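You operate a simulated robot arm through the tools that you are given. There is no shell and no other tool. Be economical: measure what you need, move in short steps, check, and stop when the job is done.

You are at the controls of a simulated two-armed robot. One attempt, no reset.

## Task
Clear the two fallen pieces at the foot of the incline into the grey crate.
Fine: stop and isolate the incline before you open its guard; then close it, switch on and reset.
Where things are to end (x, y in the base frame): fallen green apple within 6 cm of [77, 28]; fallen red tomato within 6 cm of [86, 17].

Only the result counts: the job must be done as asked and must still hold three seconds after the hand-in. Knocking over, shifting, dropping, spilling or breaking anything else fails it.

## Robot
Two 7-joint arms with two-finger parallel grippers on one trunk, on a base that drives. Base frame: it is fixed to the floor where the robot stands at the start and does not move with it; the origin is under the middle of the robot, x ahead of it, y to its left, z up. Units: cm, rad, N and s.
The left shoulder is at the start at [16.3, 17.1, 110.8], the right one opposite. With the tool pointing down near the work surface each hand reaches from about 10 to 88 cm from the robot's upright axis, wherever it stands, measured 20 degrees to its own side. Places, roughly: icull [80, 20, 60]; incline button box [70, -20, 80]; incline guard [0, -80, 100]; incline isolator [50, -40, 70]; incline reset button [60, -20, 80]; incline stop button [60, -20, 80]. Payload 4.4 kg a hand.
Tool frame (each hand has its own): the origin (TCP) lies between the finger pads and is the grasp point; the fingertips stand 2.3 cm ahead of it; z points along the fingers, y is the line along which they close. The gripper opens to 9.4 cm. The fingers are 3.8 cm wide and 1 cm thick; the gripper's body (5.4 by 9.6 cm) begins 3.9 cm behind the TCP.
Orientation is that of the tool frame in the base frame, as a unit quaternion [x, y, z, w]. With the fingers straight down and closing along the base's y, the tool's x points along the base's -x, its y along +y and its z along -z.

## Interface
- The arms move only by the tool move_arm. It takes "left_targets", "right_targets" or both (then of equal length, played together; a hand with none holds still); each is a list of rows, each an object of numbers (a shift or turn left out is 0, a gripper value left out holds the last): "x", "y", "z": the shift along the base's x, y, z in cm; "rx", "ry", "rz": the turn, a rotation vector about the base's x, y, z in rad. In form: [{"x": .., "y": .., "z": .., "rx": .., "ry": .., "rz": ..}, ...]. A call has 1 to 12 rows; each row is the pose to reach, as a shift and turn from the pose commanded when the call began. "left_fingers" and "right_fingers" are, for a hand that has rows, the finger opening in cm, from 0 to 9.4, set as the call begins (left out, the last holds). A row lasts 0.2 s, in which the tool goes at most 5 cm and 0.15 rad; a call with a longer step from one row to the next is refused whole, and so is a gripper value outside its range. A pose out of reach is approached as far as the arm can. The call stops where the force on the tool passes 60 N (or 10 N more than at its start, if that is more) or the arm is blocked; 0.2 s more then pass. Each finger travels about 7.2 cm/s and halts on what it meets, pressing with about 43 N; the grip force reading is that of the motor and also rises with nothing between the fingers. The clock runs only during rows and for 0.2 s after the last one: add rows that repeat a pose to give the fingers time. It gives the time, the measured TCP pose, the force on the tool (base axes), the opening and the grip force at its end, in the units of the frame above (readings bear some noise), with the torque about the TCP (base axes, N m) and any sound that the robot's microphone picked up.
- Cameras (640 x 400 px; columns grow to the right, rows downward): "scene" is now at [25.84, -7.94, 124.75]; the picture's right is [-0.78, -0.62, 0.00], its down [-0.29, 0.37, -0.88] and it looks along [0.55, -0.69, -0.47] (base axes); focal length 214 px, centre (320, 200). "left" rides on the left gripper at [8.6, -1.6, -7.4] in its tool frame; the picture's right is [0.18, 0.98, 0.00], its down [-0.58, 0.11, -0.81] and it looks along [-0.79, 0.15, 0.59] (tool axes); focal length 243 px, centre (320, 200). "right" rides on the right gripper at [8.6, 1.6, -7.5] in its tool frame; the picture's right is [-0.18, 0.98, 0.00], its down [-0.58, -0.11, -0.81] and it looks along [-0.79, -0.15, 0.59] (tool axes); focal length 243 px, centre (320, 200). There is no depth. A picture from a camera that has moved, and an enlarged one, comes with that camera's place and axes in the base frame and with its lens. The place of the scene camera against the robot may be out by one fixed shift of up to 1.8 cm in any direction.
- get_image(camera): a new picture of that camera. The clock stands still meanwhile.
- slide_trunk(by): slides the trunk up (or, below 0, down) by that many cm; the arms and the scene camera ride with it, the base frame stays. It gives what a move gives, with no picture.
- base_move(legs): drives the robot by 1 to 6 legs, each [ahead, left, turn to the left] in cm, cm and rad, along the robot's own axes; the way and the turn of a leg run together, so that a leg with both is an arc; at most 150 cm and 3.142 rad a leg. The arms and the cameras ride along, it lands a little off, and it stops where it bumps. It gives what a move gives.
- pan_tilt(pan, tilt): turns the head with the scene camera to pan (to the left, within 1.396 rad either way) and tilt (down, from -0.506 to 1.204), counted from straight ahead of the robot. It gives what a move gives.
- close_up(camera, box): a new picture of the part [left, top, right, bottom] of that camera's present view, enlarged. The clock stands still meanwhile.
- hand_in(): hands the job in; it is judged then, once.

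Work in short steps. Places have to be worked out from the pictures, the camera data and where the tool is seen: move nearer, look again, correct. Check each grasp and each placing, and mend what went wrong. You have 120 turns and 100 pictures in all, those below and enlarged ones among them. Open the grippers and draw the arms clear of the work before you hand the job in, unless the task says otherwise; then end with one line.

The tools are called as name(argument=value, ...) on one line, values as JSON. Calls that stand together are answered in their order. move_arm: Moves the arms, as the interface text tells. Its arguments: {"type":"object","properties":{"left_targets":{"type":"array"},"left_fingers":{"type":"number"},"right_targets":{"type":"array"},"right_fingers":{"type":"number"}},"required":[]} The other tools are called the same way: slide_trunk (by) slides the trunk up or down; base_move (legs) drives the base; pan_tilt (pan, tilt) turns the head that bears the scene camera; get_image (camera) takes a picture; close_up (camera, box) takes an enlarged picture of a part of a camera's view; hand_in () hands the job in.

At the start:

```text
time_s: 0.0
left_tool_pos: [58.4, -0.21, 126.54]
left_tool_rot: [0.0, 1.0, 0.0, 0.0]
left_wrist_force: [0.3, -0.2, 0.4]
left_moment: [0.02, 0.01, 0.0]
left_opening: 9.4
left_grasp_force: 0.1
right_tool_pos: [30.13, -41.66, 122.49]
right_tool_rot: [0.0, 1.0, -0.001, 0.0]
right_wrist_force: [0.4, 0.1, -0.4]
right_moment: [-0.02, 0.0, 0.01]
right_opening: 9.39
right_grasp_force: 0.1
trunk travel left (down, up): [-12.5, 26.3]
robot x, y, heading: [-0.08, 0.2, 0.002]
head pan, tilt: [-0.901, 0.492]
```

scene: 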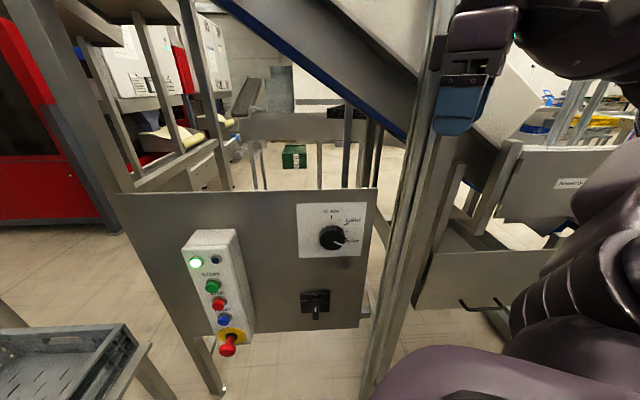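
right: 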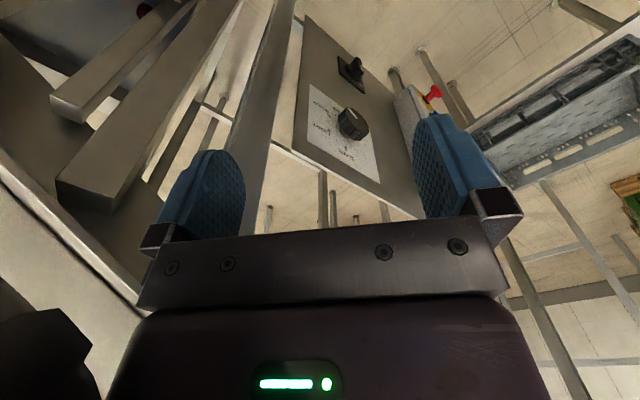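
left: 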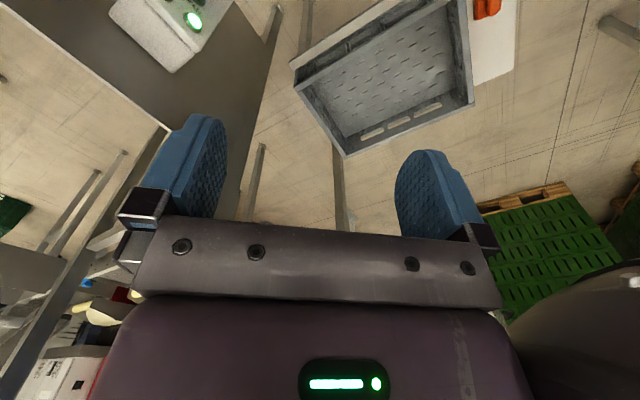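

The scene shows a panel with a button box, a selector and an isolator, with the incline's guard to the right. I'll enlarge the panel and the guard area to read the labels.

close_up(camera="scene", box=[160, 190, 380, 370])

close_up(camera="scene", box=[380, 120, 640, 330])

close_up(camera="right", box=[280, 0, 480, 220])

```text
2.22 times, centred on (270, 280) of scene
camera zoom: at [25.84, -7.94, 124.75], right [-0.78, -0.62, 0.0], down [-0.29, 0.37, -0.88], along [0.55, -0.69, -0.47], focal length 477 px, centre (431, 22)
```

zoom: 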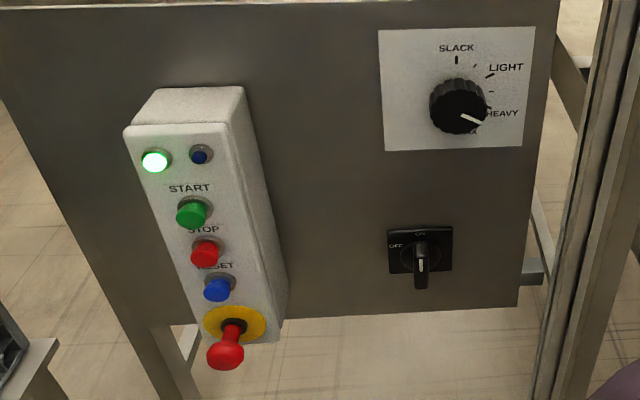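

```text
1.90 times, centred on (510, 225) of scene
camera zoom: at [25.84, -7.94, 124.75], right [-0.78, -0.62, 0.0], down [-0.29, 0.37, -0.88], along [0.55, -0.69, -0.47], focal length 408 px, centre (-42, 152)
```

zoom: 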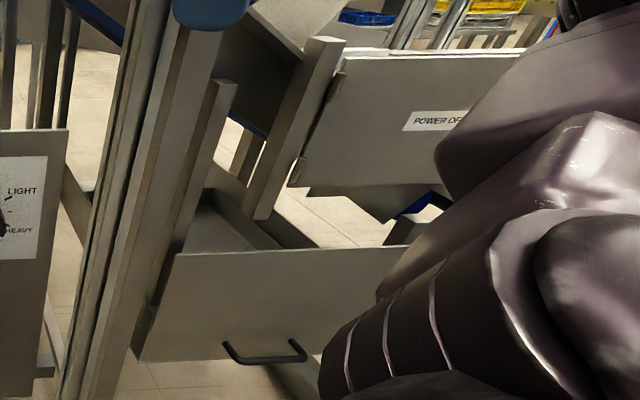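

```text
1.82 times, centred on (380, 110) of right
camera zoom: at [21.72, -39.96, 129.95], right [0.18, 0.98, 0.0], down [0.58, -0.11, 0.81], along [0.79, -0.15, -0.59], focal length 441 px, centre (211, 364)
```

zoom: 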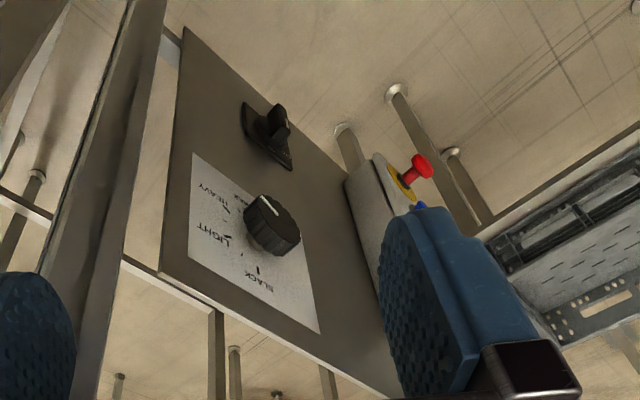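

Next I need to see the guard and the fallen pieces. I'll pan the head further right.

pan_tilt(pan=-1.35, tilt=0.5)

get_image(camera="scene")

pan_tilt(pan=-0.2, tilt=0.6)

get_image(camera="scene")

```text
time_s: 0.9
left_tool_pos: [58.31, -0.17, 126.45]
left_tool_rot: [-0.001, 1.0, 0.001, 0.0]
left_wrist_force: [0.2, 0.5, -0.3]
left_moment: [0.02, -0.01, 0.0]
left_opening: 9.4
left_grasp_force: 0.0
right_tool_pos: [30.3, -41.65, 122.52]
right_tool_rot: [0.0, 1.0, 0.0, -0.001]
right_wrist_force: [0.1, 0.4, 0.7]
right_moment: [0.02, 0.04, -0.01]
right_opening: 9.37
right_grasp_force: 0.0
trunk travel left (down, up): [-12.5, 26.3]
robot x, y, heading: [-0.34, 0.0, 0.003]
head pan, tilt: [-1.349, 0.499]
```

```text
93 pictures are left
camera scene: at [22.19, -9.67, 124.68], right [-0.98, -0.22, 0.0], down [-0.11, 0.47, -0.88], along [0.19, -0.86, -0.48], focal length 214 px, centre (320, 200)
```

scene: 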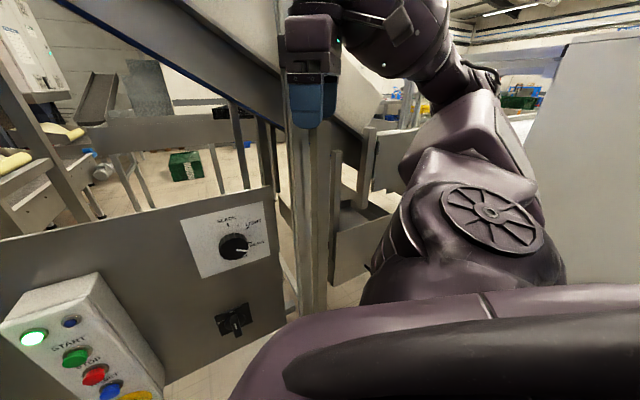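

```text
time_s: 2.3
left_tool_pos: [58.58, -0.29, 126.56]
left_tool_rot: [0.0, 1.0, 0.0, 0.001]
left_wrist_force: [0.4, 0.5, 0.1]
left_moment: [0.02, -0.01, -0.01]
left_opening: 9.41
left_grasp_force: 0.0
right_tool_pos: [30.29, -41.69, 122.55]
right_tool_rot: [0.0, 1.0, 0.0, 0.0]
right_wrist_force: [-0.5, 1.3, 0.8]
right_moment: [0.0, 0.0, 0.02]
right_opening: 9.4
right_grasp_force: 0.0
trunk travel left (down, up): [-12.5, 26.3]
robot x, y, heading: [-0.15, -0.37, -0.007]
head pan, tilt: [-0.201, 0.6]
```

```text
92 pictures are left
camera scene: at [28.84, -2.57, 123.77], right [-0.2, -0.98, 0.0], down [-0.55, 0.11, -0.83], along [0.81, -0.17, -0.56], focal length 214 px, centre (320, 200)
```

scene: 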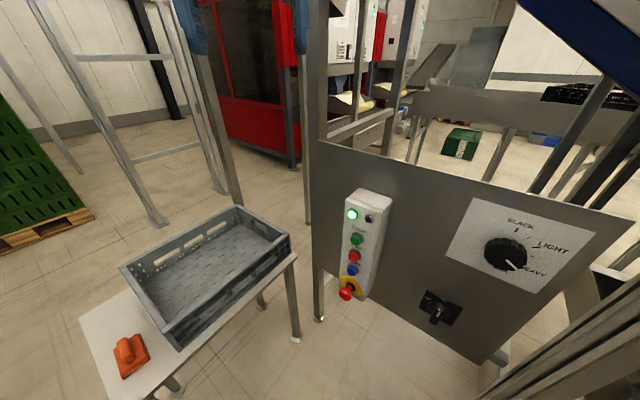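

The crate is on the table at about [80, 20, 60], with an orange item beside it. I'll zoom on that item and the button box.

close_up(camera="scene", box=[80, 310, 180, 400])

close_up(camera="scene", box=[320, 180, 480, 330])

```text
4.44 times, centred on (130, 355) of scene
camera zoom: at [28.84, -2.57, 123.77], right [-0.2, -0.98, 0.0], down [-0.55, 0.11, -0.83], along [0.81, -0.17, -0.56], focal length 953 px, centre (1164, -489)
```

zoom: 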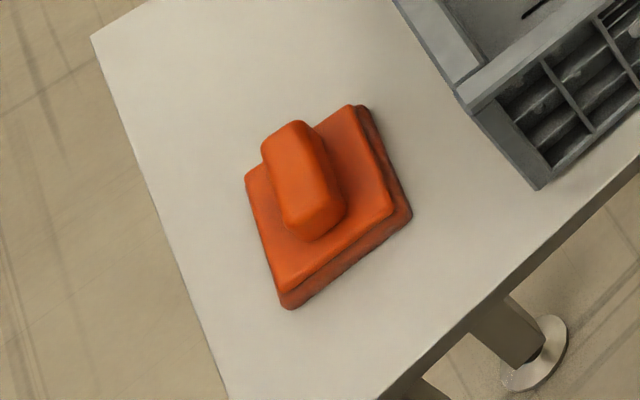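

```text
2.67 times, centred on (400, 255) of scene
camera zoom: at [28.84, -2.57, 123.77], right [-0.2, -0.98, 0.0], down [-0.55, 0.11, -0.83], along [0.81, -0.17, -0.56], focal length 572 px, centre (107, 53)
```

zoom: 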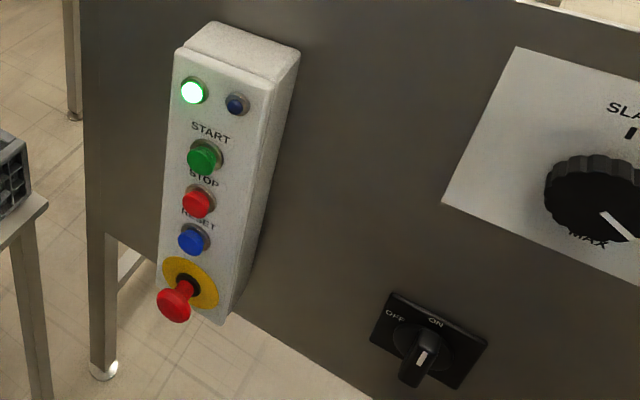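

The isolator triangulates to about (51, -38, 71) and the e-stop to about (62, -17, 67). The panel's inward normal is about (.62, -.78), and an incline post stands near (36, -48). I'll draw both hands in a little so I can turn safely, then look left to check for free space.

move_arm(left_targets=[{"x": -4, "y": 2}, {"x": -8, "y": 4}, {"x": -12, "y": 6}, {"x": -16, "y": 8}, {"x": -20, "y": 10}], right_targets=[{"y": 2, "z": 1}, {"y": 5, "z": 2}, {"y": 8, "z": 3}, {"y": 11, "z": 3}, {"y": 14, "z": 3}])

pan_tilt(pan=-1.39, tilt=0.45)

get_image(camera="scene")

pan_tilt(pan=1.3, tilt=0.6)

get_image(camera="scene")

```text
time_s: 3.5
left_tool_pos: [38.23, 10.13, 126.25]
left_tool_rot: [-0.001, 1.0, 0.0, 0.0]
left_wrist_force: [-0.3, 0.1, 0.9]
left_moment: [-0.03, -0.05, 0.02]
left_opening: 9.37
left_grasp_force: 0.0
right_tool_pos: [30.33, -27.6, 125.47]
right_tool_rot: [0.0, 1.0, -0.001, 0.0]
right_wrist_force: [0.6, -0.9, 0.7]
right_moment: [-0.04, -0.03, 0.02]
right_opening: 9.41
right_grasp_force: 0.1
trunk travel left (down, up): [-12.5, 26.3]
robot x, y, heading: [-0.11, 0.01, -0.0]
head pan, tilt: [-0.201, 0.6]
```

```text
time_s: 4.9
left_tool_pos: [38.33, 9.91, 126.31]
left_tool_rot: [-0.001, 1.0, 0.0, 0.0]
left_wrist_force: [-0.9, -0.6, 0.3]
left_moment: [0.0, 0.01, 0.0]
left_opening: 9.4
left_grasp_force: 0.1
right_tool_pos: [30.4, -27.77, 125.42]
right_tool_rot: [0.0, 1.0, 0.0, -0.001]
right_wrist_force: [-0.2, -0.2, 0.2]
right_moment: [0.01, -0.01, -0.01]
right_opening: 9.39
right_grasp_force: 0.0
trunk travel left (down, up): [-12.5, 26.3]
robot x, y, heading: [0.1, 0.41, -0.001]
head pan, tilt: [-1.389, 0.45]
```

```text
89 pictures are left
camera scene: at [21.85, -9.84, 125.13], right [-0.98, -0.18, 0.0], down [-0.08, 0.43, -0.9], along [0.16, -0.89, -0.44], focal length 214 px, centre (320, 200)
```

scene: 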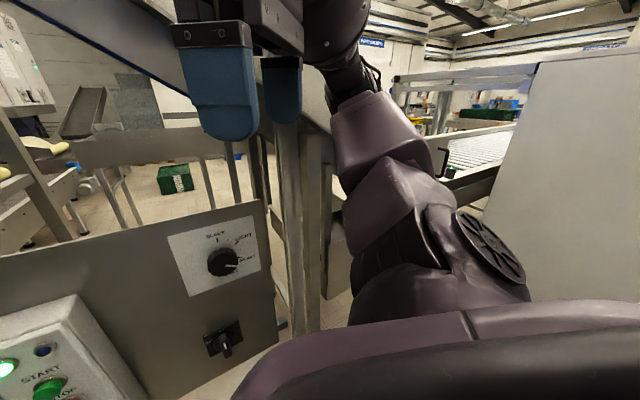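

```text
time_s: 7.2
left_tool_pos: [38.4, 9.87, 126.22]
left_tool_rot: [0.0, 1.0, 0.0, -0.001]
left_wrist_force: [-0.7, 0.2, -0.2]
left_moment: [-0.01, 0.01, -0.02]
left_opening: 9.38
left_grasp_force: 0.1
right_tool_pos: [30.46, -27.67, 125.41]
right_tool_rot: [0.0, 1.0, -0.001, 0.0]
right_wrist_force: [0.3, -0.3, -0.4]
right_moment: [0.02, 0.01, -0.01]
right_opening: 9.39
right_grasp_force: 0.1
trunk travel left (down, up): [-12.5, 26.3]
robot x, y, heading: [-0.06, 0.2, -0.009]
head pan, tilt: [1.3, 0.6]
```

```text
88 pictures are left
camera scene: at [22.55, 7.72, 123.77], right [0.96, -0.27, 0.0], down [-0.15, -0.54, -0.83], along [0.22, 0.8, -0.56], focal length 214 px, centre (320, 200)
```

scene: 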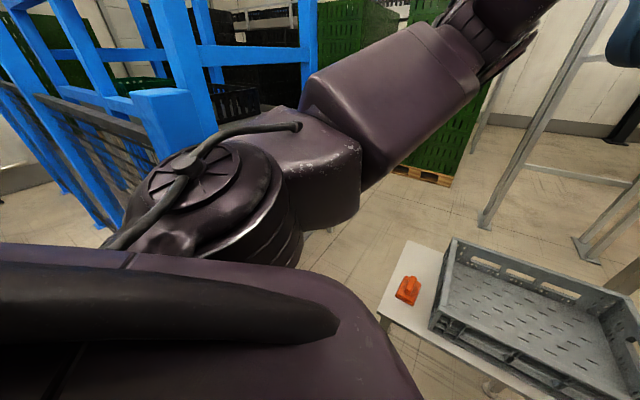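

The floor to the left is clear. I'll shift left 15 cm for room and turn right 0.9 rad to square up to the panel.

base_move(legs=[[0, 15, 0], [0, 0, -0.9]])

pan_tilt(pan=-0.5, tilt=0.5)

get_image(camera="scene")

```text
time_s: 11.6
left_tool_pos: [31.78, -8.32, 126.19]
left_tool_rot: [0.43, 0.903, 0.0, 0.0]
left_wrist_force: [0.4, -0.1, -0.4]
left_moment: [0.01, -0.02, -0.01]
left_opening: 9.4
left_grasp_force: 0.0
right_tool_pos: [-2.42, -25.74, 125.42]
right_tool_rot: [0.431, 0.902, 0.001, 0.0]
right_wrist_force: [-0.1, -0.9, -0.1]
right_moment: [-0.02, 0.0, 0.01]
right_opening: 9.42
right_grasp_force: 0.1
trunk travel left (down, up): [-12.5, 26.3]
robot x, y, heading: [-0.05, 15.32, -0.889]
head pan, tilt: [1.3, 0.6]
stopped in leg 2: the robot was blocked; the commanded pose is now the measured one
```

```text
time_s: 13.4
left_tool_pos: [31.87, -8.37, 126.11]
left_tool_rot: [0.431, 0.902, 0.0, 0.0]
left_wrist_force: [0.1, -0.2, 0.1]
left_moment: [0.01, -0.02, 0.03]
left_opening: 9.37
left_grasp_force: 0.1
right_tool_pos: [-2.48, -25.77, 125.34]
right_tool_rot: [0.43, 0.903, 0.0, 0.0]
right_wrist_force: [0.1, -0.3, -0.3]
right_moment: [-0.03, -0.02, -0.04]
right_opening: 9.43
right_grasp_force: 0.1
trunk travel left (down, up): [-12.5, 26.3]
robot x, y, heading: [0.02, 15.21, -0.884]
head pan, tilt: [-0.499, 0.499]
```

```text
87 pictures are left
camera scene: at [14.17, -10.23, 124.68], right [-0.98, -0.18, 0.0], down [-0.09, 0.47, -0.88], along [0.16, -0.86, -0.48], focal length 214 px, centre (320, 200)
```

scene: 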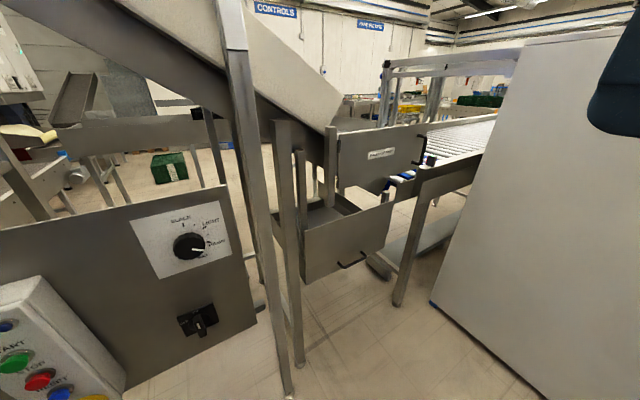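

The turn ended at -0.889 with a "blocked" note. I'll look left to see what was touched, and zoom on the guard.

close_up(camera="scene", box=[230, 80, 500, 310])

pan_tilt(pan=1.1, tilt=0.7)

get_image(camera="scene")

```text
1.74 times, centred on (365, 195) of scene
camera zoom: at [14.17, -10.23, 124.68], right [-0.98, -0.18, 0.0], down [-0.09, 0.47, -0.88], along [0.16, -0.86, -0.48], focal length 373 px, centre (242, 209)
```

zoom: 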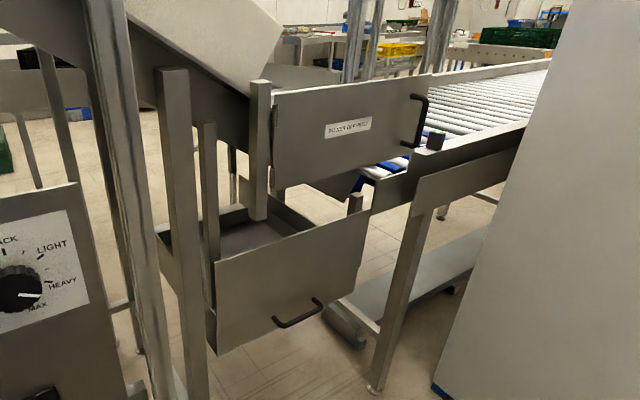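

```text
time_s: 15.1
left_tool_pos: [31.66, -8.23, 126.16]
left_tool_rot: [0.43, 0.903, 0.0, -0.001]
left_wrist_force: [-1.1, -1.1, -0.7]
left_moment: [0.0, -0.02, -0.01]
left_opening: 9.41
left_grasp_force: 0.0
right_tool_pos: [-2.45, -25.69, 125.39]
right_tool_rot: [0.43, 0.903, 0.0, -0.001]
right_wrist_force: [0.7, -0.9, 1.0]
right_moment: [0.01, -0.01, -0.01]
right_opening: 9.38
right_grasp_force: 0.0
trunk travel left (down, up): [-12.5, 26.3]
robot x, y, heading: [-0.02, 15.4, -0.887]
head pan, tilt: [1.1, 0.7]
```

```text
85 pictures are left
camera scene: at [20.84, 0.47, 122.91], right [0.21, -0.98, 0.0], down [-0.63, -0.13, -0.77], along [0.75, 0.16, -0.64], focal length 214 px, centre (320, 200)
```

scene: 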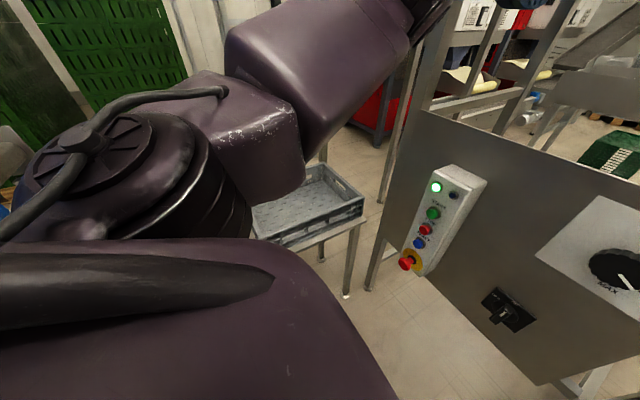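

The robot now faces the panel. I'll bring the left hand down in front of the button box, pointing forward with the fingers closed, and stop well short of it.

move_arm(left_targets=[{"x": 1.95, "y": 0.16, "z": -3.9, "rx": -0.111, "ry": -0.09}, {"x": 3.9, "y": 0.33, "z": -7.8, "rx": -0.221, "ry": -0.181}, {"x": 5.9, "y": 0.5, "z": -11.7, "rx": -0.332, "ry": -0.271}, {"x": 7.8, "y": 0.65, "z": -15.6, "rx": -0.443, "ry": -0.361}, {"x": 9.8, "y": 0.8, "z": -19.5, "rx": -0.553, "ry": -0.451}, {"x": 11.7, "y": 1, "z": -23.4, "rx": -0.664, "ry": -0.542}, {"x": 13.7, "y": 1.1, "z": -27.3, "rx": -0.774, "ry": -0.632}, {"x": 15.6, "y": 1.3, "z": -31.2, "rx": -0.885, "ry": -0.722}, {"x": 17.6, "y": 1.5, "z": -35.1, "rx": -0.996, "ry": -0.812}, {"x": 19.5, "y": 1.6, "z": -39, "rx": -1.106, "ry": -0.903}, {"x": 21.5, "y": 1.8, "z": -43, "rx": -1.217, "ry": -0.993}], left_fingers=0)

pan_tilt(pan=0.4, tilt=0.6)

get_image(camera="scene")

get_image(camera="left")

```text
time_s: 17.5
left_tool_pos: [54.07, -18.38, 95.68]
left_tool_rot: [0.374, 0.784, -0.211, 0.447]
left_wrist_force: [0.2, -0.4, 0.1]
left_moment: [0.01, -0.03, 0.01]
left_opening: 0.0
left_grasp_force: 42.2
left hand out of reach, approached as far as the arm can: row 3, 4, 5, 6, 7, 8, 9, 10, 11
right_tool_pos: [-2.45, -25.61, 125.3]
right_tool_rot: [0.431, 0.902, 0.0, 0.0]
right_wrist_force: [0.8, -0.3, -0.5]
right_moment: [0.0, 0.0, 0.03]
right_opening: 9.41
right_grasp_force: 0.0
trunk travel left (down, up): [-12.5, 26.3]
robot x, y, heading: [-0.43, 15.59, -0.89]
head pan, tilt: [1.1, 0.7]
```

```text
time_s: 18.5
left_tool_pos: [54.11, -18.34, 95.83]
left_tool_rot: [0.375, 0.784, -0.212, 0.447]
left_wrist_force: [-0.2, -0.5, 0.1]
left_moment: [-0.03, 0.0, 0.0]
left_opening: 0.0
left_grasp_force: 42.6
right_tool_pos: [-2.37, -25.65, 125.28]
right_tool_rot: [0.43, 0.903, 0.0, -0.001]
right_wrist_force: [-0.4, 0.6, -0.4]
right_moment: [0.0, 0.0, 0.02]
right_opening: 9.42
right_grasp_force: 0.1
trunk travel left (down, up): [-12.5, 26.3]
robot x, y, heading: [0.15, 15.32, -0.897]
head pan, tilt: [0.4, 0.6]
```

```text
84 pictures are left
camera scene: at [20.33, -5.44, 123.77], right [-0.47, -0.88, 0.0], down [-0.5, 0.27, -0.82], along [0.73, -0.39, -0.57], focal length 214 px, centre (320, 200)
```

scene: 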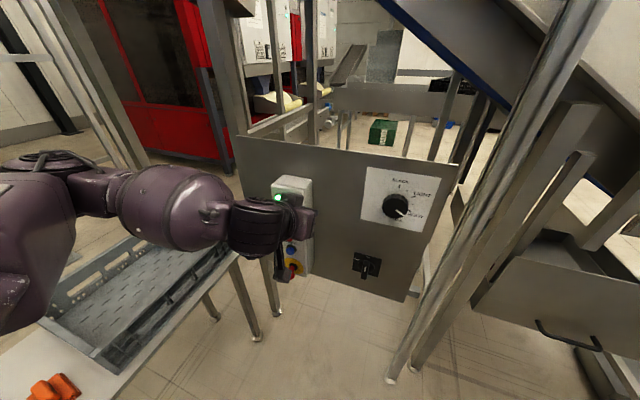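

```text
83 pictures are left
camera left: at [46.04, -10.92, 92.14], right [0.7, 0.69, -0.15], down [-0.17, 0.37, 0.91], along [0.69, -0.62, 0.38], focal length 243 px, centre (320, 200)
```

left: 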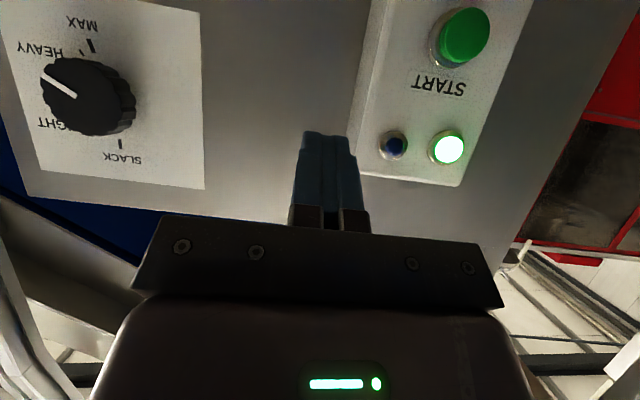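

The forward-pointing pose isn't reachable this close to the box. I'll back the robot 20 cm straight off the panel, which is clear floor.

base_move(legs=[[-20, 0, 0]])

get_image(camera="scene")

```text
time_s: 20.1
left_tool_pos: [41.71, -2.38, 95.72]
left_tool_rot: [0.371, 0.786, -0.21, 0.448]
left_wrist_force: [0.4, 1.0, 0.3]
left_moment: [0.0, 0.0, 0.02]
left_opening: 0.04
left_grasp_force: 42.7
right_tool_pos: [-14.67, -10.22, 125.39]
right_tool_rot: [0.426, 0.905, 0.0, -0.001]
right_wrist_force: [-0.6, 1.9, 0.1]
right_moment: [-0.03, 0.0, 0.01]
right_opening: 9.39
right_grasp_force: 0.2
trunk travel left (down, up): [-12.5, 26.3]
robot x, y, heading: [-12.82, 30.42, -0.886]
head pan, tilt: [0.4, 0.6]
```

```text
82 pictures are left
camera scene: at [7.89, 10.19, 123.78], right [-0.46, -0.89, 0.0], down [-0.5, 0.26, -0.83], along [0.73, -0.38, -0.56], focal length 214 px, centre (320, 200)
```

scene: 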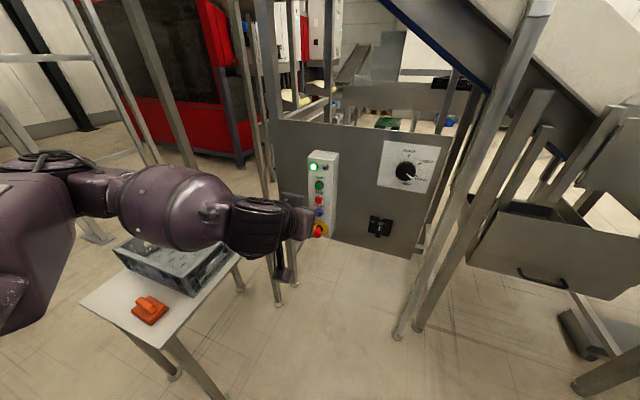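

I place STOP at about (62.5, -18, 83). I'll level the hand and bring it in line about 6 cm short of the button.

move_arm(left_targets=[{"x": 3.1, "y": -1.8, "z": -2.5, "rx": -0.083, "ry": -0.068}, {"x": 6.2, "y": -3.7, "z": -5, "rx": -0.166, "ry": -0.136}, {"x": 9.3, "y": -5.5, "z": -7.5, "rx": -0.25, "ry": -0.203}, {"x": 12.4, "y": -7.4, "z": -10, "rx": -0.333, "ry": -0.271}, {"x": 15.6, "y": -9.2, "z": -12.5, "rx": -0.416, "ry": -0.339}, {"x": 15.6, "y": -9.2, "z": -12.5, "rx": -0.416, "ry": -0.339}])

get_image(camera="left")

get_image(camera="scene")

```text
time_s: 21.5
left_tool_pos: [63.6, -7.62, 83.44]
left_tool_rot: [0.315, 0.638, -0.329, 0.621]
left_wrist_force: [-1.9, -1.3, -1.7]
left_moment: [-0.13, -0.08, 0.15]
left_opening: 0.0
left_grasp_force: 42.0
left hand out of reach, approached as far as the arm can: row 1, 2, 3, 4, 5, 6
right_tool_pos: [-14.69, -10.69, 125.16]
right_tool_rot: [0.426, 0.905, 0.002, -0.002]
right_wrist_force: [-0.1, -0.3, -1.1]
right_moment: [0.08, -0.02, 0.03]
right_opening: 9.42
right_grasp_force: 0.1
trunk travel left (down, up): [-12.5, 26.3]
robot x, y, heading: [-12.69, 30.64, -0.878]
head pan, tilt: [0.4, 0.6]
```

```text
81 pictures are left
camera left: at [57.67, -2.61, 74.9], right [0.79, 0.57, -0.21], down [-0.37, 0.72, 0.59], along [0.49, -0.39, 0.78], focal length 243 px, centre (320, 200)
```

left: 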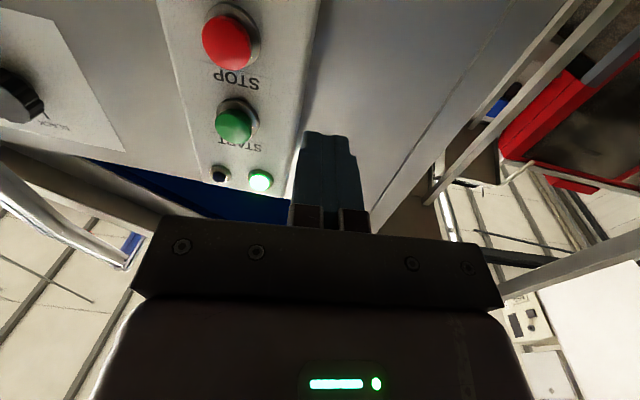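

```text
80 pictures are left
camera scene: at [7.89, 9.82, 123.65], right [-0.46, -0.89, 0.0], down [-0.5, 0.26, -0.82], along [0.73, -0.38, -0.57], focal length 214 px, centre (320, 200)
```

scene: 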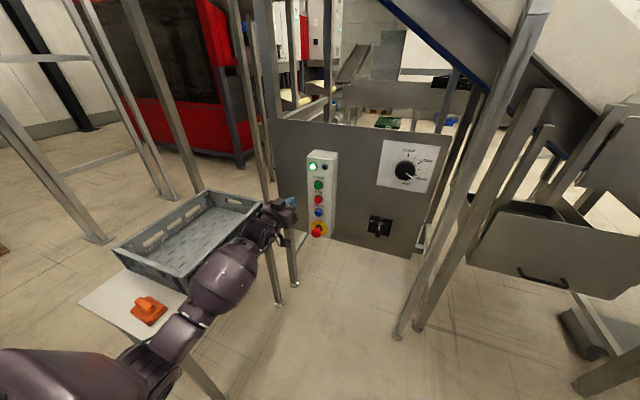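

The arm flipped into a low posture near the crate, so I'll bring it back up the way it came. A 45-60° downward tilt is enough to press the button with the fingertip.

move_arm(left_targets=[{"x": -3.1, "y": 1.8, "z": 2.5, "rx": 0.083, "ry": 0.068}, {"x": -6.2, "y": 3.7, "z": 5, "rx": 0.166, "ry": 0.136}, {"x": -9.3, "y": 5.5, "z": 7.5, "rx": 0.25, "ry": 0.203}, {"x": -12.4, "y": 7.4, "z": 10, "rx": 0.333, "ry": 0.271}, {"x": -15.6, "y": 9.2, "z": 12.5, "rx": 0.416, "ry": 0.339}, {"x": -15.6, "y": 9.2, "z": 12.5, "rx": 0.416, "ry": 0.339}])

get_image(camera="scene")

```text
time_s: 22.9
left_tool_pos: [47.63, 1.76, 96.42]
left_tool_rot: [0.374, 0.787, -0.24, 0.429]
left_wrist_force: [-0.1, -0.5, 0.0]
left_moment: [-0.01, -0.02, -0.05]
left_opening: 0.01
left_grasp_force: 42.5
right_tool_pos: [-14.63, -10.26, 125.32]
right_tool_rot: [0.426, 0.905, 0.0, -0.001]
right_wrist_force: [-0.1, -0.6, -0.4]
right_moment: [0.01, -0.03, 0.01]
right_opening: 9.41
right_grasp_force: 0.1
trunk travel left (down, up): [-12.5, 26.3]
robot x, y, heading: [-12.58, 30.97, -0.885]
head pan, tilt: [0.4, 0.6]
```

```text
79 pictures are left
camera scene: at [7.98, 10.13, 123.75], right [-0.46, -0.89, 0.0], down [-0.5, 0.26, -0.82], along [0.73, -0.38, -0.57], focal length 214 px, centre (320, 200)
```

scene: 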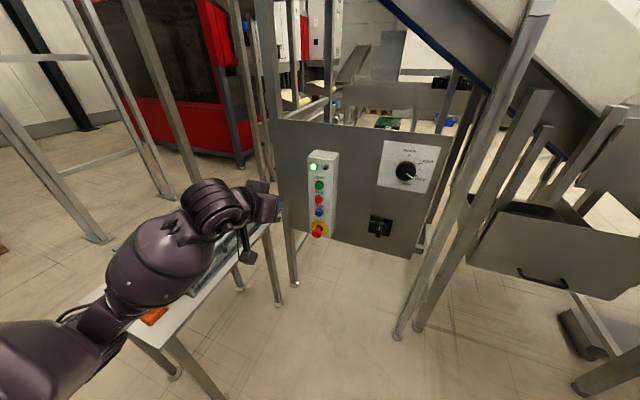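

The tool is tilted about 31° below horizontal, which suits pressing. I'll move the fingertip to about 4 cm in front of STOP at (64, -18.5, 81.5).

move_arm(left_targets=[{"x": 2, "y": -2.5, "z": -2.6}, {"x": 4, "y": -5, "z": -5.1}, {"x": 6, "y": -7.5, "z": -7.7}, {"x": 8, "y": -10, "z": -10.2}, {"x": 10, "y": -12.5, "z": -12.8}, {"x": 12.1, "y": -14.9, "z": -15.3}, {"x": 12.1, "y": -14.9, "z": -15.3}])

get_image(camera="left")

get_image(camera="scene")

```text
time_s: 24.5
left_tool_pos: [60.76, -12.11, 80.65]
left_tool_rot: [0.375, 0.786, -0.241, 0.429]
left_wrist_force: [0.0, 0.0, -0.5]
left_moment: [0.0, -0.03, -0.01]
left_opening: 0.02
left_grasp_force: 42.6
left hand out of reach, approached as far as the arm can: row 5, 6, 7
right_tool_pos: [-14.67, -10.28, 125.38]
right_tool_rot: [0.426, 0.905, 0.0, -0.001]
right_wrist_force: [-0.4, -0.5, 0.7]
right_moment: [-0.03, 0.02, 0.03]
right_opening: 9.38
right_grasp_force: 0.0
trunk travel left (down, up): [-12.5, 26.3]
robot x, y, heading: [-12.75, 30.58, -0.878]
head pan, tilt: [0.4, 0.6]
```

```text
78 pictures are left
camera left: at [52.78, -4.54, 77.17], right [0.72, 0.66, -0.21], down [-0.11, 0.41, 0.91], along [0.69, -0.63, 0.36], focal length 243 px, centre (320, 200)
```

left: 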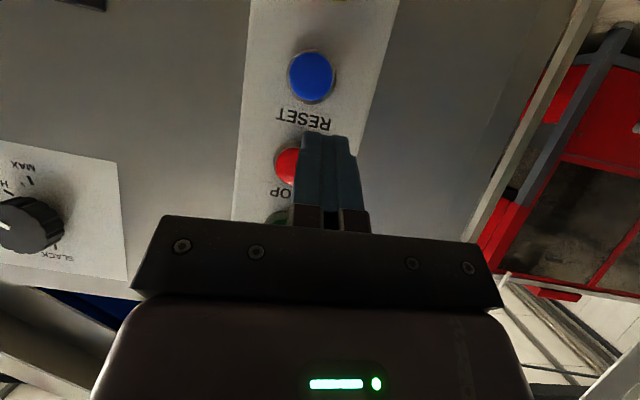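

```text
77 pictures are left
camera scene: at [7.91, 10.18, 123.8], right [-0.46, -0.89, 0.0], down [-0.5, 0.26, -0.83], along [0.73, -0.38, -0.56], focal length 214 px, centre (320, 200)
```

scene: 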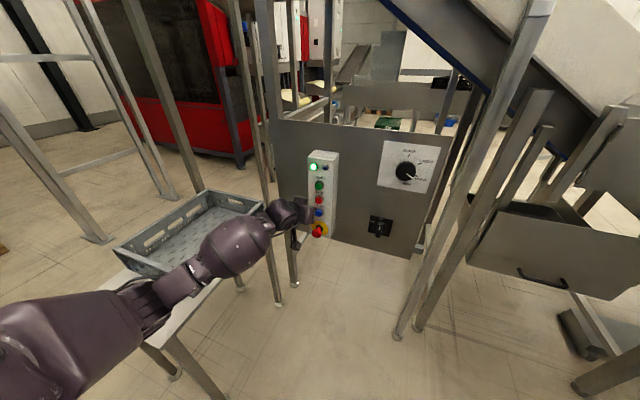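

The arm is near full stretch at about 85 cm from the axis. I'll retract the hand 14 cm, then drive 11 cm forward.

move_arm(left_targets=[{"x": -3, "y": 3.6, "z": 1}, {"x": -6, "y": 7.2, "z": 2}, {"x": -8.8, "y": 10.8, "z": 2}, {"x": -8.8, "y": 10.8, "z": 2}])

base_move(legs=[[11, 0, 0]])

get_image(camera="left")

get_image(camera="scene")

```text
time_s: 25.5
left_tool_pos: [52.81, -0.44, 82.36]
left_tool_rot: [0.362, 0.792, -0.25, 0.422]
left_wrist_force: [-0.7, 0.1, 0.0]
left_moment: [-0.04, -0.03, -0.01]
left_opening: 0.01
left_grasp_force: 42.2
left hand out of reach, approached as far as the arm can: row 1, 2, 3, 4
right_tool_pos: [-14.61, -10.37, 125.4]
right_tool_rot: [0.426, 0.905, 0.0, -0.001]
right_wrist_force: [1.0, -0.3, 0.5]
right_moment: [0.03, 0.0, -0.03]
right_opening: 9.41
right_grasp_force: 0.1
trunk travel left (down, up): [-12.5, 26.3]
robot x, y, heading: [-12.49, 30.59, -0.88]
head pan, tilt: [0.4, 0.6]
```

```text
time_s: 26.7
left_tool_pos: [59.72, -8.85, 82.46]
left_tool_rot: [0.362, 0.792, -0.251, 0.423]
left_wrist_force: [0.0, -0.6, 0.2]
left_moment: [-0.01, 0.01, 0.01]
left_opening: 0.0
left_grasp_force: 42.1
right_tool_pos: [-7.78, -18.7, 125.45]
right_tool_rot: [0.426, 0.905, 0.001, -0.001]
right_wrist_force: [0.9, -0.7, -0.1]
right_moment: [0.05, 0.02, -0.02]
right_opening: 9.44
right_grasp_force: 0.0
trunk travel left (down, up): [-12.5, 26.3]
robot x, y, heading: [-6.02, 22.36, -0.884]
head pan, tilt: [0.4, 0.6]
```

```text
76 pictures are left
camera left: at [51.61, -1.5, 79.09], right [0.7, 0.67, -0.25], down [-0.09, 0.42, 0.9], along [0.71, -0.61, 0.35], focal length 243 px, centre (320, 200)
```

left: 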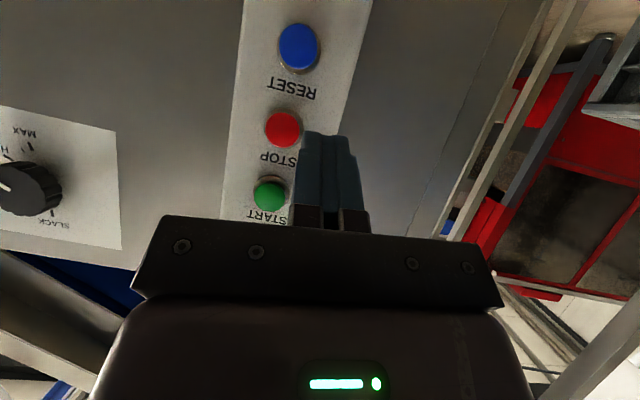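

```text
75 pictures are left
camera scene: at [14.91, 1.69, 123.75], right [-0.46, -0.89, 0.0], down [-0.5, 0.26, -0.82], along [0.73, -0.38, -0.57], focal length 214 px, centre (320, 200)
```

scene: 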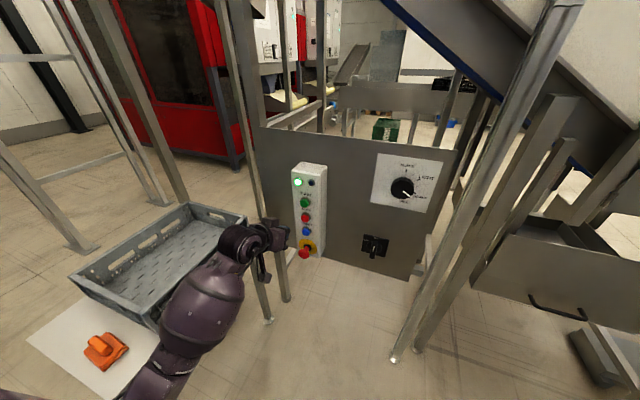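

STOP triangulates to (64.3, -18.6, 81.5) and the fingertip is now at about (61.6, -11.2, 82.9). I'll align the tip to 2.5 cm in front of it.

move_arm(left_targets=[{"x": -2, "y": -1.6, "z": -1.4}, {"x": 1.1, "y": -5.4, "z": -1.4}, {"x": 1.1, "y": -5.4, "z": -1.4}])

get_image(camera="left")

close_up(camera="scene", box=[230, 150, 390, 270])

```text
time_s: 27.5
left_tool_pos: [60.72, -10.12, 81.27]
left_tool_rot: [0.363, 0.792, -0.252, 0.421]
left_wrist_force: [0.3, 0.6, 0.1]
left_moment: [0.01, -0.01, 0.0]
left_opening: 0.0
left_grasp_force: 42.1
left hand out of reach, approached as far as the arm can: row 1, 2, 3
right_tool_pos: [-7.81, -18.78, 125.44]
right_tool_rot: [0.427, 0.904, 0.0, 0.0]
right_wrist_force: [-0.1, 0.8, 0.0]
right_moment: [-0.02, -0.01, 0.0]
right_opening: 9.38
right_grasp_force: 0.0
trunk travel left (down, up): [-12.5, 26.3]
robot x, y, heading: [-5.81, 22.56, -0.883]
head pan, tilt: [0.4, 0.6]
```

```text
74 pictures are left
camera left: at [52.55, -2.7, 77.95], right [0.7, 0.67, -0.25], down [-0.09, 0.42, 0.9], along [0.71, -0.61, 0.35], focal length 243 px, centre (320, 200)
```

left: 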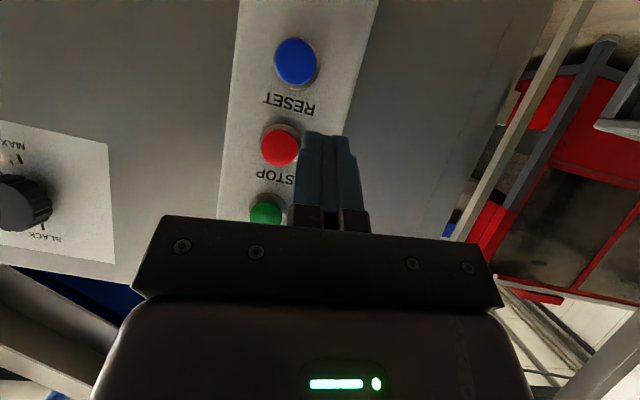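

```text
3.33 times, centred on (310, 210) of scene
camera zoom: at [14.84, 1.76, 123.78], right [-0.46, -0.89, 0.0], down [-0.5, 0.26, -0.83], along [0.73, -0.38, -0.56], focal length 715 px, centre (353, 167)
```

zoom: 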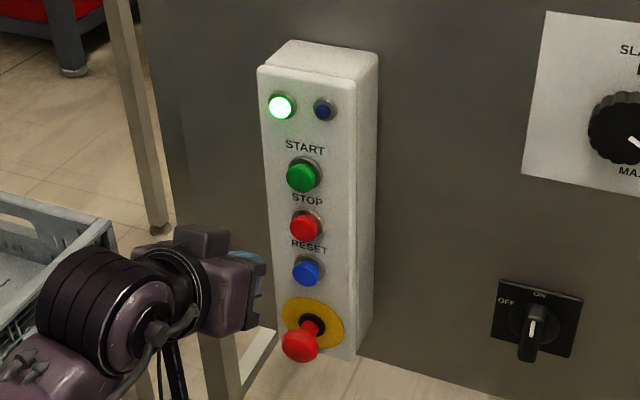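

The arm is at a joint limit in this low-elbow posture. I'll raise the hand and untilt it to recover an elbow-up posture, then look again.

move_arm(left_targets=[{"x": -2, "y": 1.3, "z": 4, "rx": 0.106, "ry": 0.073}, {"x": -4, "y": 2.5, "z": 8, "rx": 0.212, "ry": 0.147}, {"x": -6, "y": 3.8, "z": 12, "rx": 0.318, "ry": 0.22}, {"x": -8, "y": 5, "z": 16, "rx": 0.424, "ry": 0.293}, {"x": -10, "y": 6.3, "z": 20, "rx": 0.53, "ry": 0.367}, {"x": -12, "y": 7.5, "z": 24, "rx": 0.635, "ry": 0.44}, {"x": -14, "y": 8.8, "z": 28, "rx": 0.741, "ry": 0.514}, {"x": -15.7, "y": 10, "z": 31, "rx": 0.847, "ry": 0.587}])

get_image(camera="scene")

```text
time_s: 29.3
left_tool_pos: [45.42, 0.11, 111.93]
left_tool_rot: [0.416, 0.909, 0.001, -0.001]
left_wrist_force: [0.2, 0.2, 0.5]
left_moment: [-0.01, -0.02, -0.01]
left_opening: 0.02
left_grasp_force: 42.5
right_tool_pos: [-7.92, -18.74, 125.45]
right_tool_rot: [0.426, 0.905, -0.001, 0.0]
right_wrist_force: [-0.4, 0.5, 0.6]
right_moment: [0.0, -0.07, 0.01]
right_opening: 9.39
right_grasp_force: 0.0
trunk travel left (down, up): [-12.5, 26.3]
robot x, y, heading: [-5.8, 22.09, -0.884]
head pan, tilt: [0.4, 0.6]
```

```text
72 pictures are left
camera scene: at [14.77, 1.81, 123.81], right [-0.46, -0.89, 0.0], down [-0.5, 0.26, -0.83], along [0.73, -0.38, -0.56], focal length 214 px, centre (320, 200)
```

scene: 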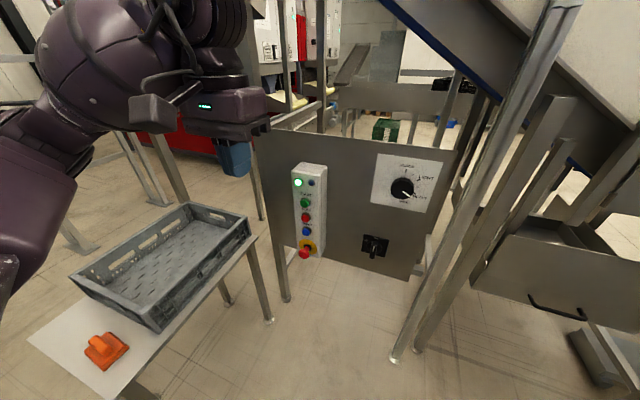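

The elbow is up again. I'll approach STOP from above with only a 45° tilt, stopping about 4 cm short.

move_arm(left_targets=[{"x": 1.8, "y": -1.7, "z": -3.8, "rx": -0.0775, "ry": -0.0632}, {"x": 3.6, "y": -3.3, "z": -7.6, "rx": -0.155, "ry": -0.126}, {"x": 5.4, "y": -5, "z": -11.3, "rx": -0.2325, "ry": -0.19}, {"x": 7.2, "y": -6.7, "z": -15.1, "rx": -0.31, "ry": -0.253}, {"x": 9, "y": -8.3, "z": -18.9, "rx": -0.3875, "ry": -0.316}, {"x": 10.9, "y": -10, "z": -22.7, "rx": -0.465, "ry": -0.379}, {"x": 12.7, "y": -11.6, "z": -26.4, "rx": -0.5425, "ry": -0.442}, {"x": 14.5, "y": -13.3, "z": -30.2, "rx": -0.62, "ry": -0.506}, {"x": 14.5, "y": -13.3, "z": -30.2, "rx": -0.62, "ry": -0.506}])

get_image(camera="left")

get_image(camera="scene")

```text
time_s: 31.3
left_tool_pos: [59.68, -13.63, 81.98]
left_tool_rot: [0.383, 0.838, -0.171, 0.35]
left_wrist_force: [0.9, -0.4, 0.0]
left_moment: [-0.02, -0.03, -0.01]
left_opening: 0.01
left_grasp_force: 42.4
right_tool_pos: [-7.91, -18.73, 125.42]
right_tool_rot: [0.427, 0.904, 0.0, 0.001]
right_wrist_force: [-0.4, 0.2, 0.0]
right_moment: [-0.01, 0.0, 0.04]
right_opening: 9.42
right_grasp_force: 0.0
trunk travel left (down, up): [-12.5, 26.3]
robot x, y, heading: [-5.79, 22.38, -0.88]
head pan, tilt: [0.4, 0.6]
```

```text
71 pictures are left
camera left: at [51.14, -5.95, 81.13], right [0.66, 0.73, -0.15], down [-0.01, 0.21, 0.98], along [0.75, -0.64, 0.15], focal length 243 px, centre (320, 200)
```

left: 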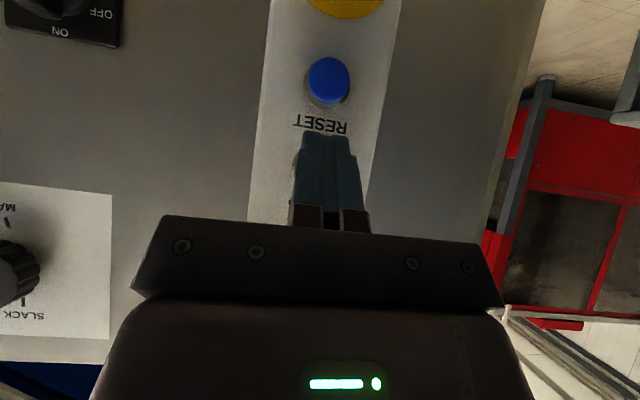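

```text
70 pictures are left
camera scene: at [14.81, 1.81, 123.81], right [-0.46, -0.89, 0.0], down [-0.5, 0.26, -0.83], along [0.73, -0.38, -0.56], focal length 214 px, centre (320, 200)
```

scene: 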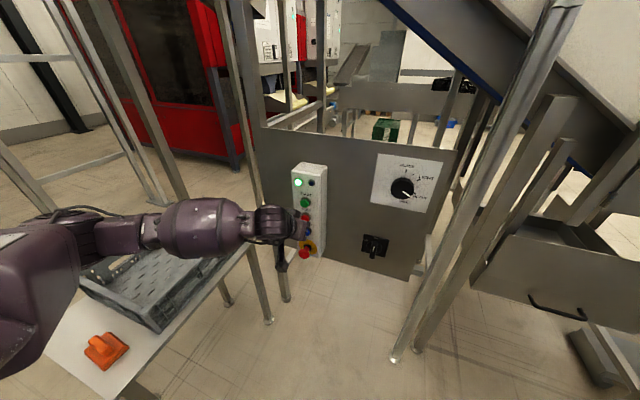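

The tip is 3.8 cm in front of STOP, aligned to within 0.5 cm. I'll press straight along the normal, then back off.

move_arm(left_targets=[{"x": 2.0, "y": -1.6}, {"x": 2.8, "y": -2.6}, {"x": 3.1, "y": -3.0}, {"x": 3.4, "y": -3.4}, {"x": 3.7, "y": -3.7}])

get_image(camera="scene")

```text
time_s: 32.2
left_tool_pos: [62.01, -15.17, 82.13]
left_tool_rot: [0.384, 0.84, -0.169, 0.344]
left_wrist_force: [-85.1, 135.8, 75.4]
left_moment: [-1.37, -0.09, 0.27]
left_opening: 0.0
left_grasp_force: 42.3
right_tool_pos: [-8.26, -17.83, 125.69]
right_tool_rot: [0.425, 0.905, -0.002, 0.005]
right_wrist_force: [-0.6, -1.3, -0.5]
right_moment: [0.06, 0.01, 0.02]
right_opening: 9.4
right_grasp_force: 0.0
trunk travel left (down, up): [-12.5, 26.3]
robot x, y, heading: [-6.1, 22.54, -0.879]
head pan, tilt: [0.4, 0.6]
heard: click
stopped in row 4 (left hand): the force on the tool passed its limit at 83 N (the readings are from after the stop); the commanded pose is now the measured one
```

```text
69 pictures are left
camera scene: at [14.33, 2.6, 124.03], right [-0.46, -0.89, 0.0], down [-0.5, 0.26, -0.83], along [0.74, -0.38, -0.56], focal length 214 px, centre (320, 200)
```

scene: 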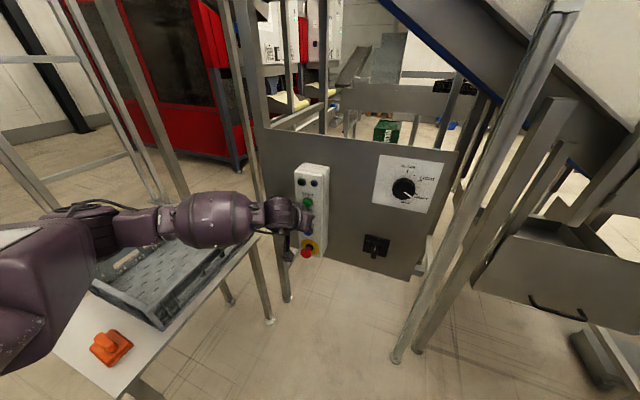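

There was a click and the green lamp went out, so the incline has stopped. I'll back off the button and look at the isolator up close.

move_arm(left_targets=[{"x": -0.6, "y": 0.8}, {"x": -2.5, "y": 3.1}, {"x": -5, "y": 6.2}, {"x": -5, "y": 6.2, "z": 3}])

close_up(camera="scene", box=[290, 140, 450, 290])

get_image(camera="left")

```text
time_s: 33.2
left_tool_pos: [57.57, -9.62, 84.58]
left_tool_rot: [0.385, 0.84, -0.169, 0.343]
left_wrist_force: [-0.3, 0.4, 0.5]
left_moment: [0.0, -0.01, 0.01]
left_opening: 0.0
left_grasp_force: 42.2
right_tool_pos: [-7.87, -18.6, 125.32]
right_tool_rot: [0.425, 0.905, 0.0, 0.001]
right_wrist_force: [0.3, 0.1, -0.1]
right_moment: [0.01, -0.01, 0.0]
right_opening: 9.39
right_grasp_force: 0.0
trunk travel left (down, up): [-12.5, 26.3]
robot x, y, heading: [-5.97, 22.63, -0.878]
head pan, tilt: [0.4, 0.6]
```

```text
2.67 times, centred on (370, 215) of scene
camera zoom: at [14.79, 1.9, 123.79], right [-0.46, -0.89, 0.0], down [-0.5, 0.26, -0.83], along [0.73, -0.38, -0.56], focal length 572 px, centre (187, 160)
```

zoom: 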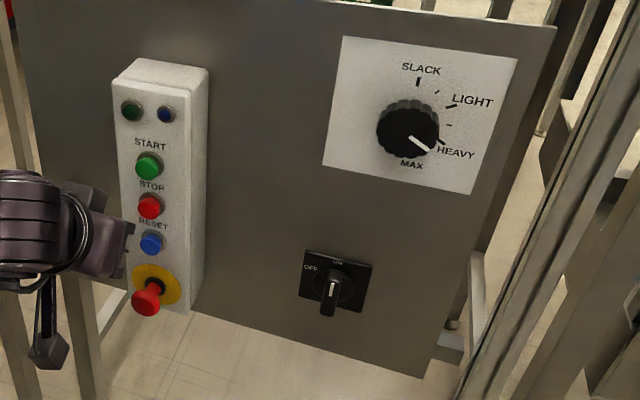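

```text
67 pictures are left
camera left: at [48.92, -2.07, 83.78], right [0.66, 0.73, -0.15], down [-0.01, 0.2, 0.98], along [0.75, -0.65, 0.14], focal length 243 px, centre (320, 200)
```

left: 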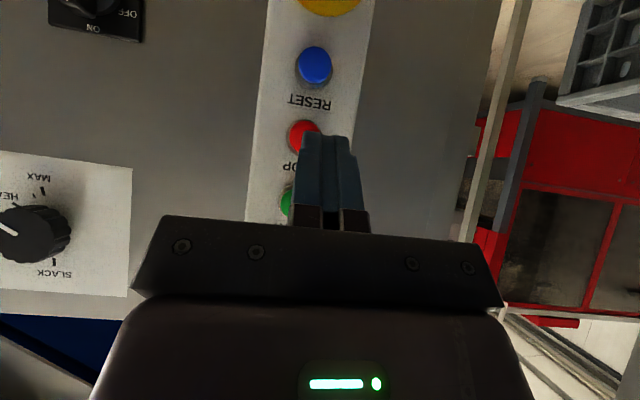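

Next is the isolator, about 18-20 cm to the right. I'll slide the left hand across at a safe distance and view it.

move_arm(left_targets=[{"x": -3.8, "y": 4.7}, {"x": -7.3, "y": 1.9, "z": -2}, {"x": -10.8, "y": -1, "z": -4}, {"x": -14.3, "y": -3.8, "z": -6}, {"x": -17.8, "y": -6.7, "z": -7}, {"x": -17.8, "y": -6.7, "z": -7}], left_fingers=6)

get_image(camera="left")

get_image(camera="scene")

```text
refused: row 1 steps farther than a row can; nothing moved
```

```text
66 pictures are left
camera left: at [48.92, -2.07, 83.78], right [0.66, 0.73, -0.15], down [-0.01, 0.2, 0.98], along [0.75, -0.65, 0.14], focal length 243 px, centre (320, 200)
```

left: 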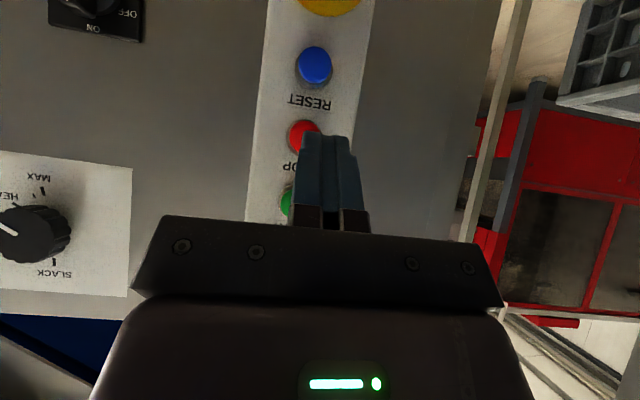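

```text
65 pictures are left
camera scene: at [14.79, 1.9, 123.79], right [-0.46, -0.89, 0.0], down [-0.5, 0.26, -0.83], along [0.73, -0.38, -0.56], focal length 214 px, centre (320, 200)
```

scene: 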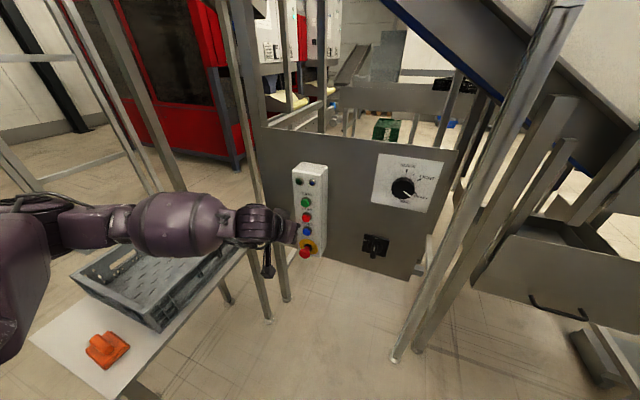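

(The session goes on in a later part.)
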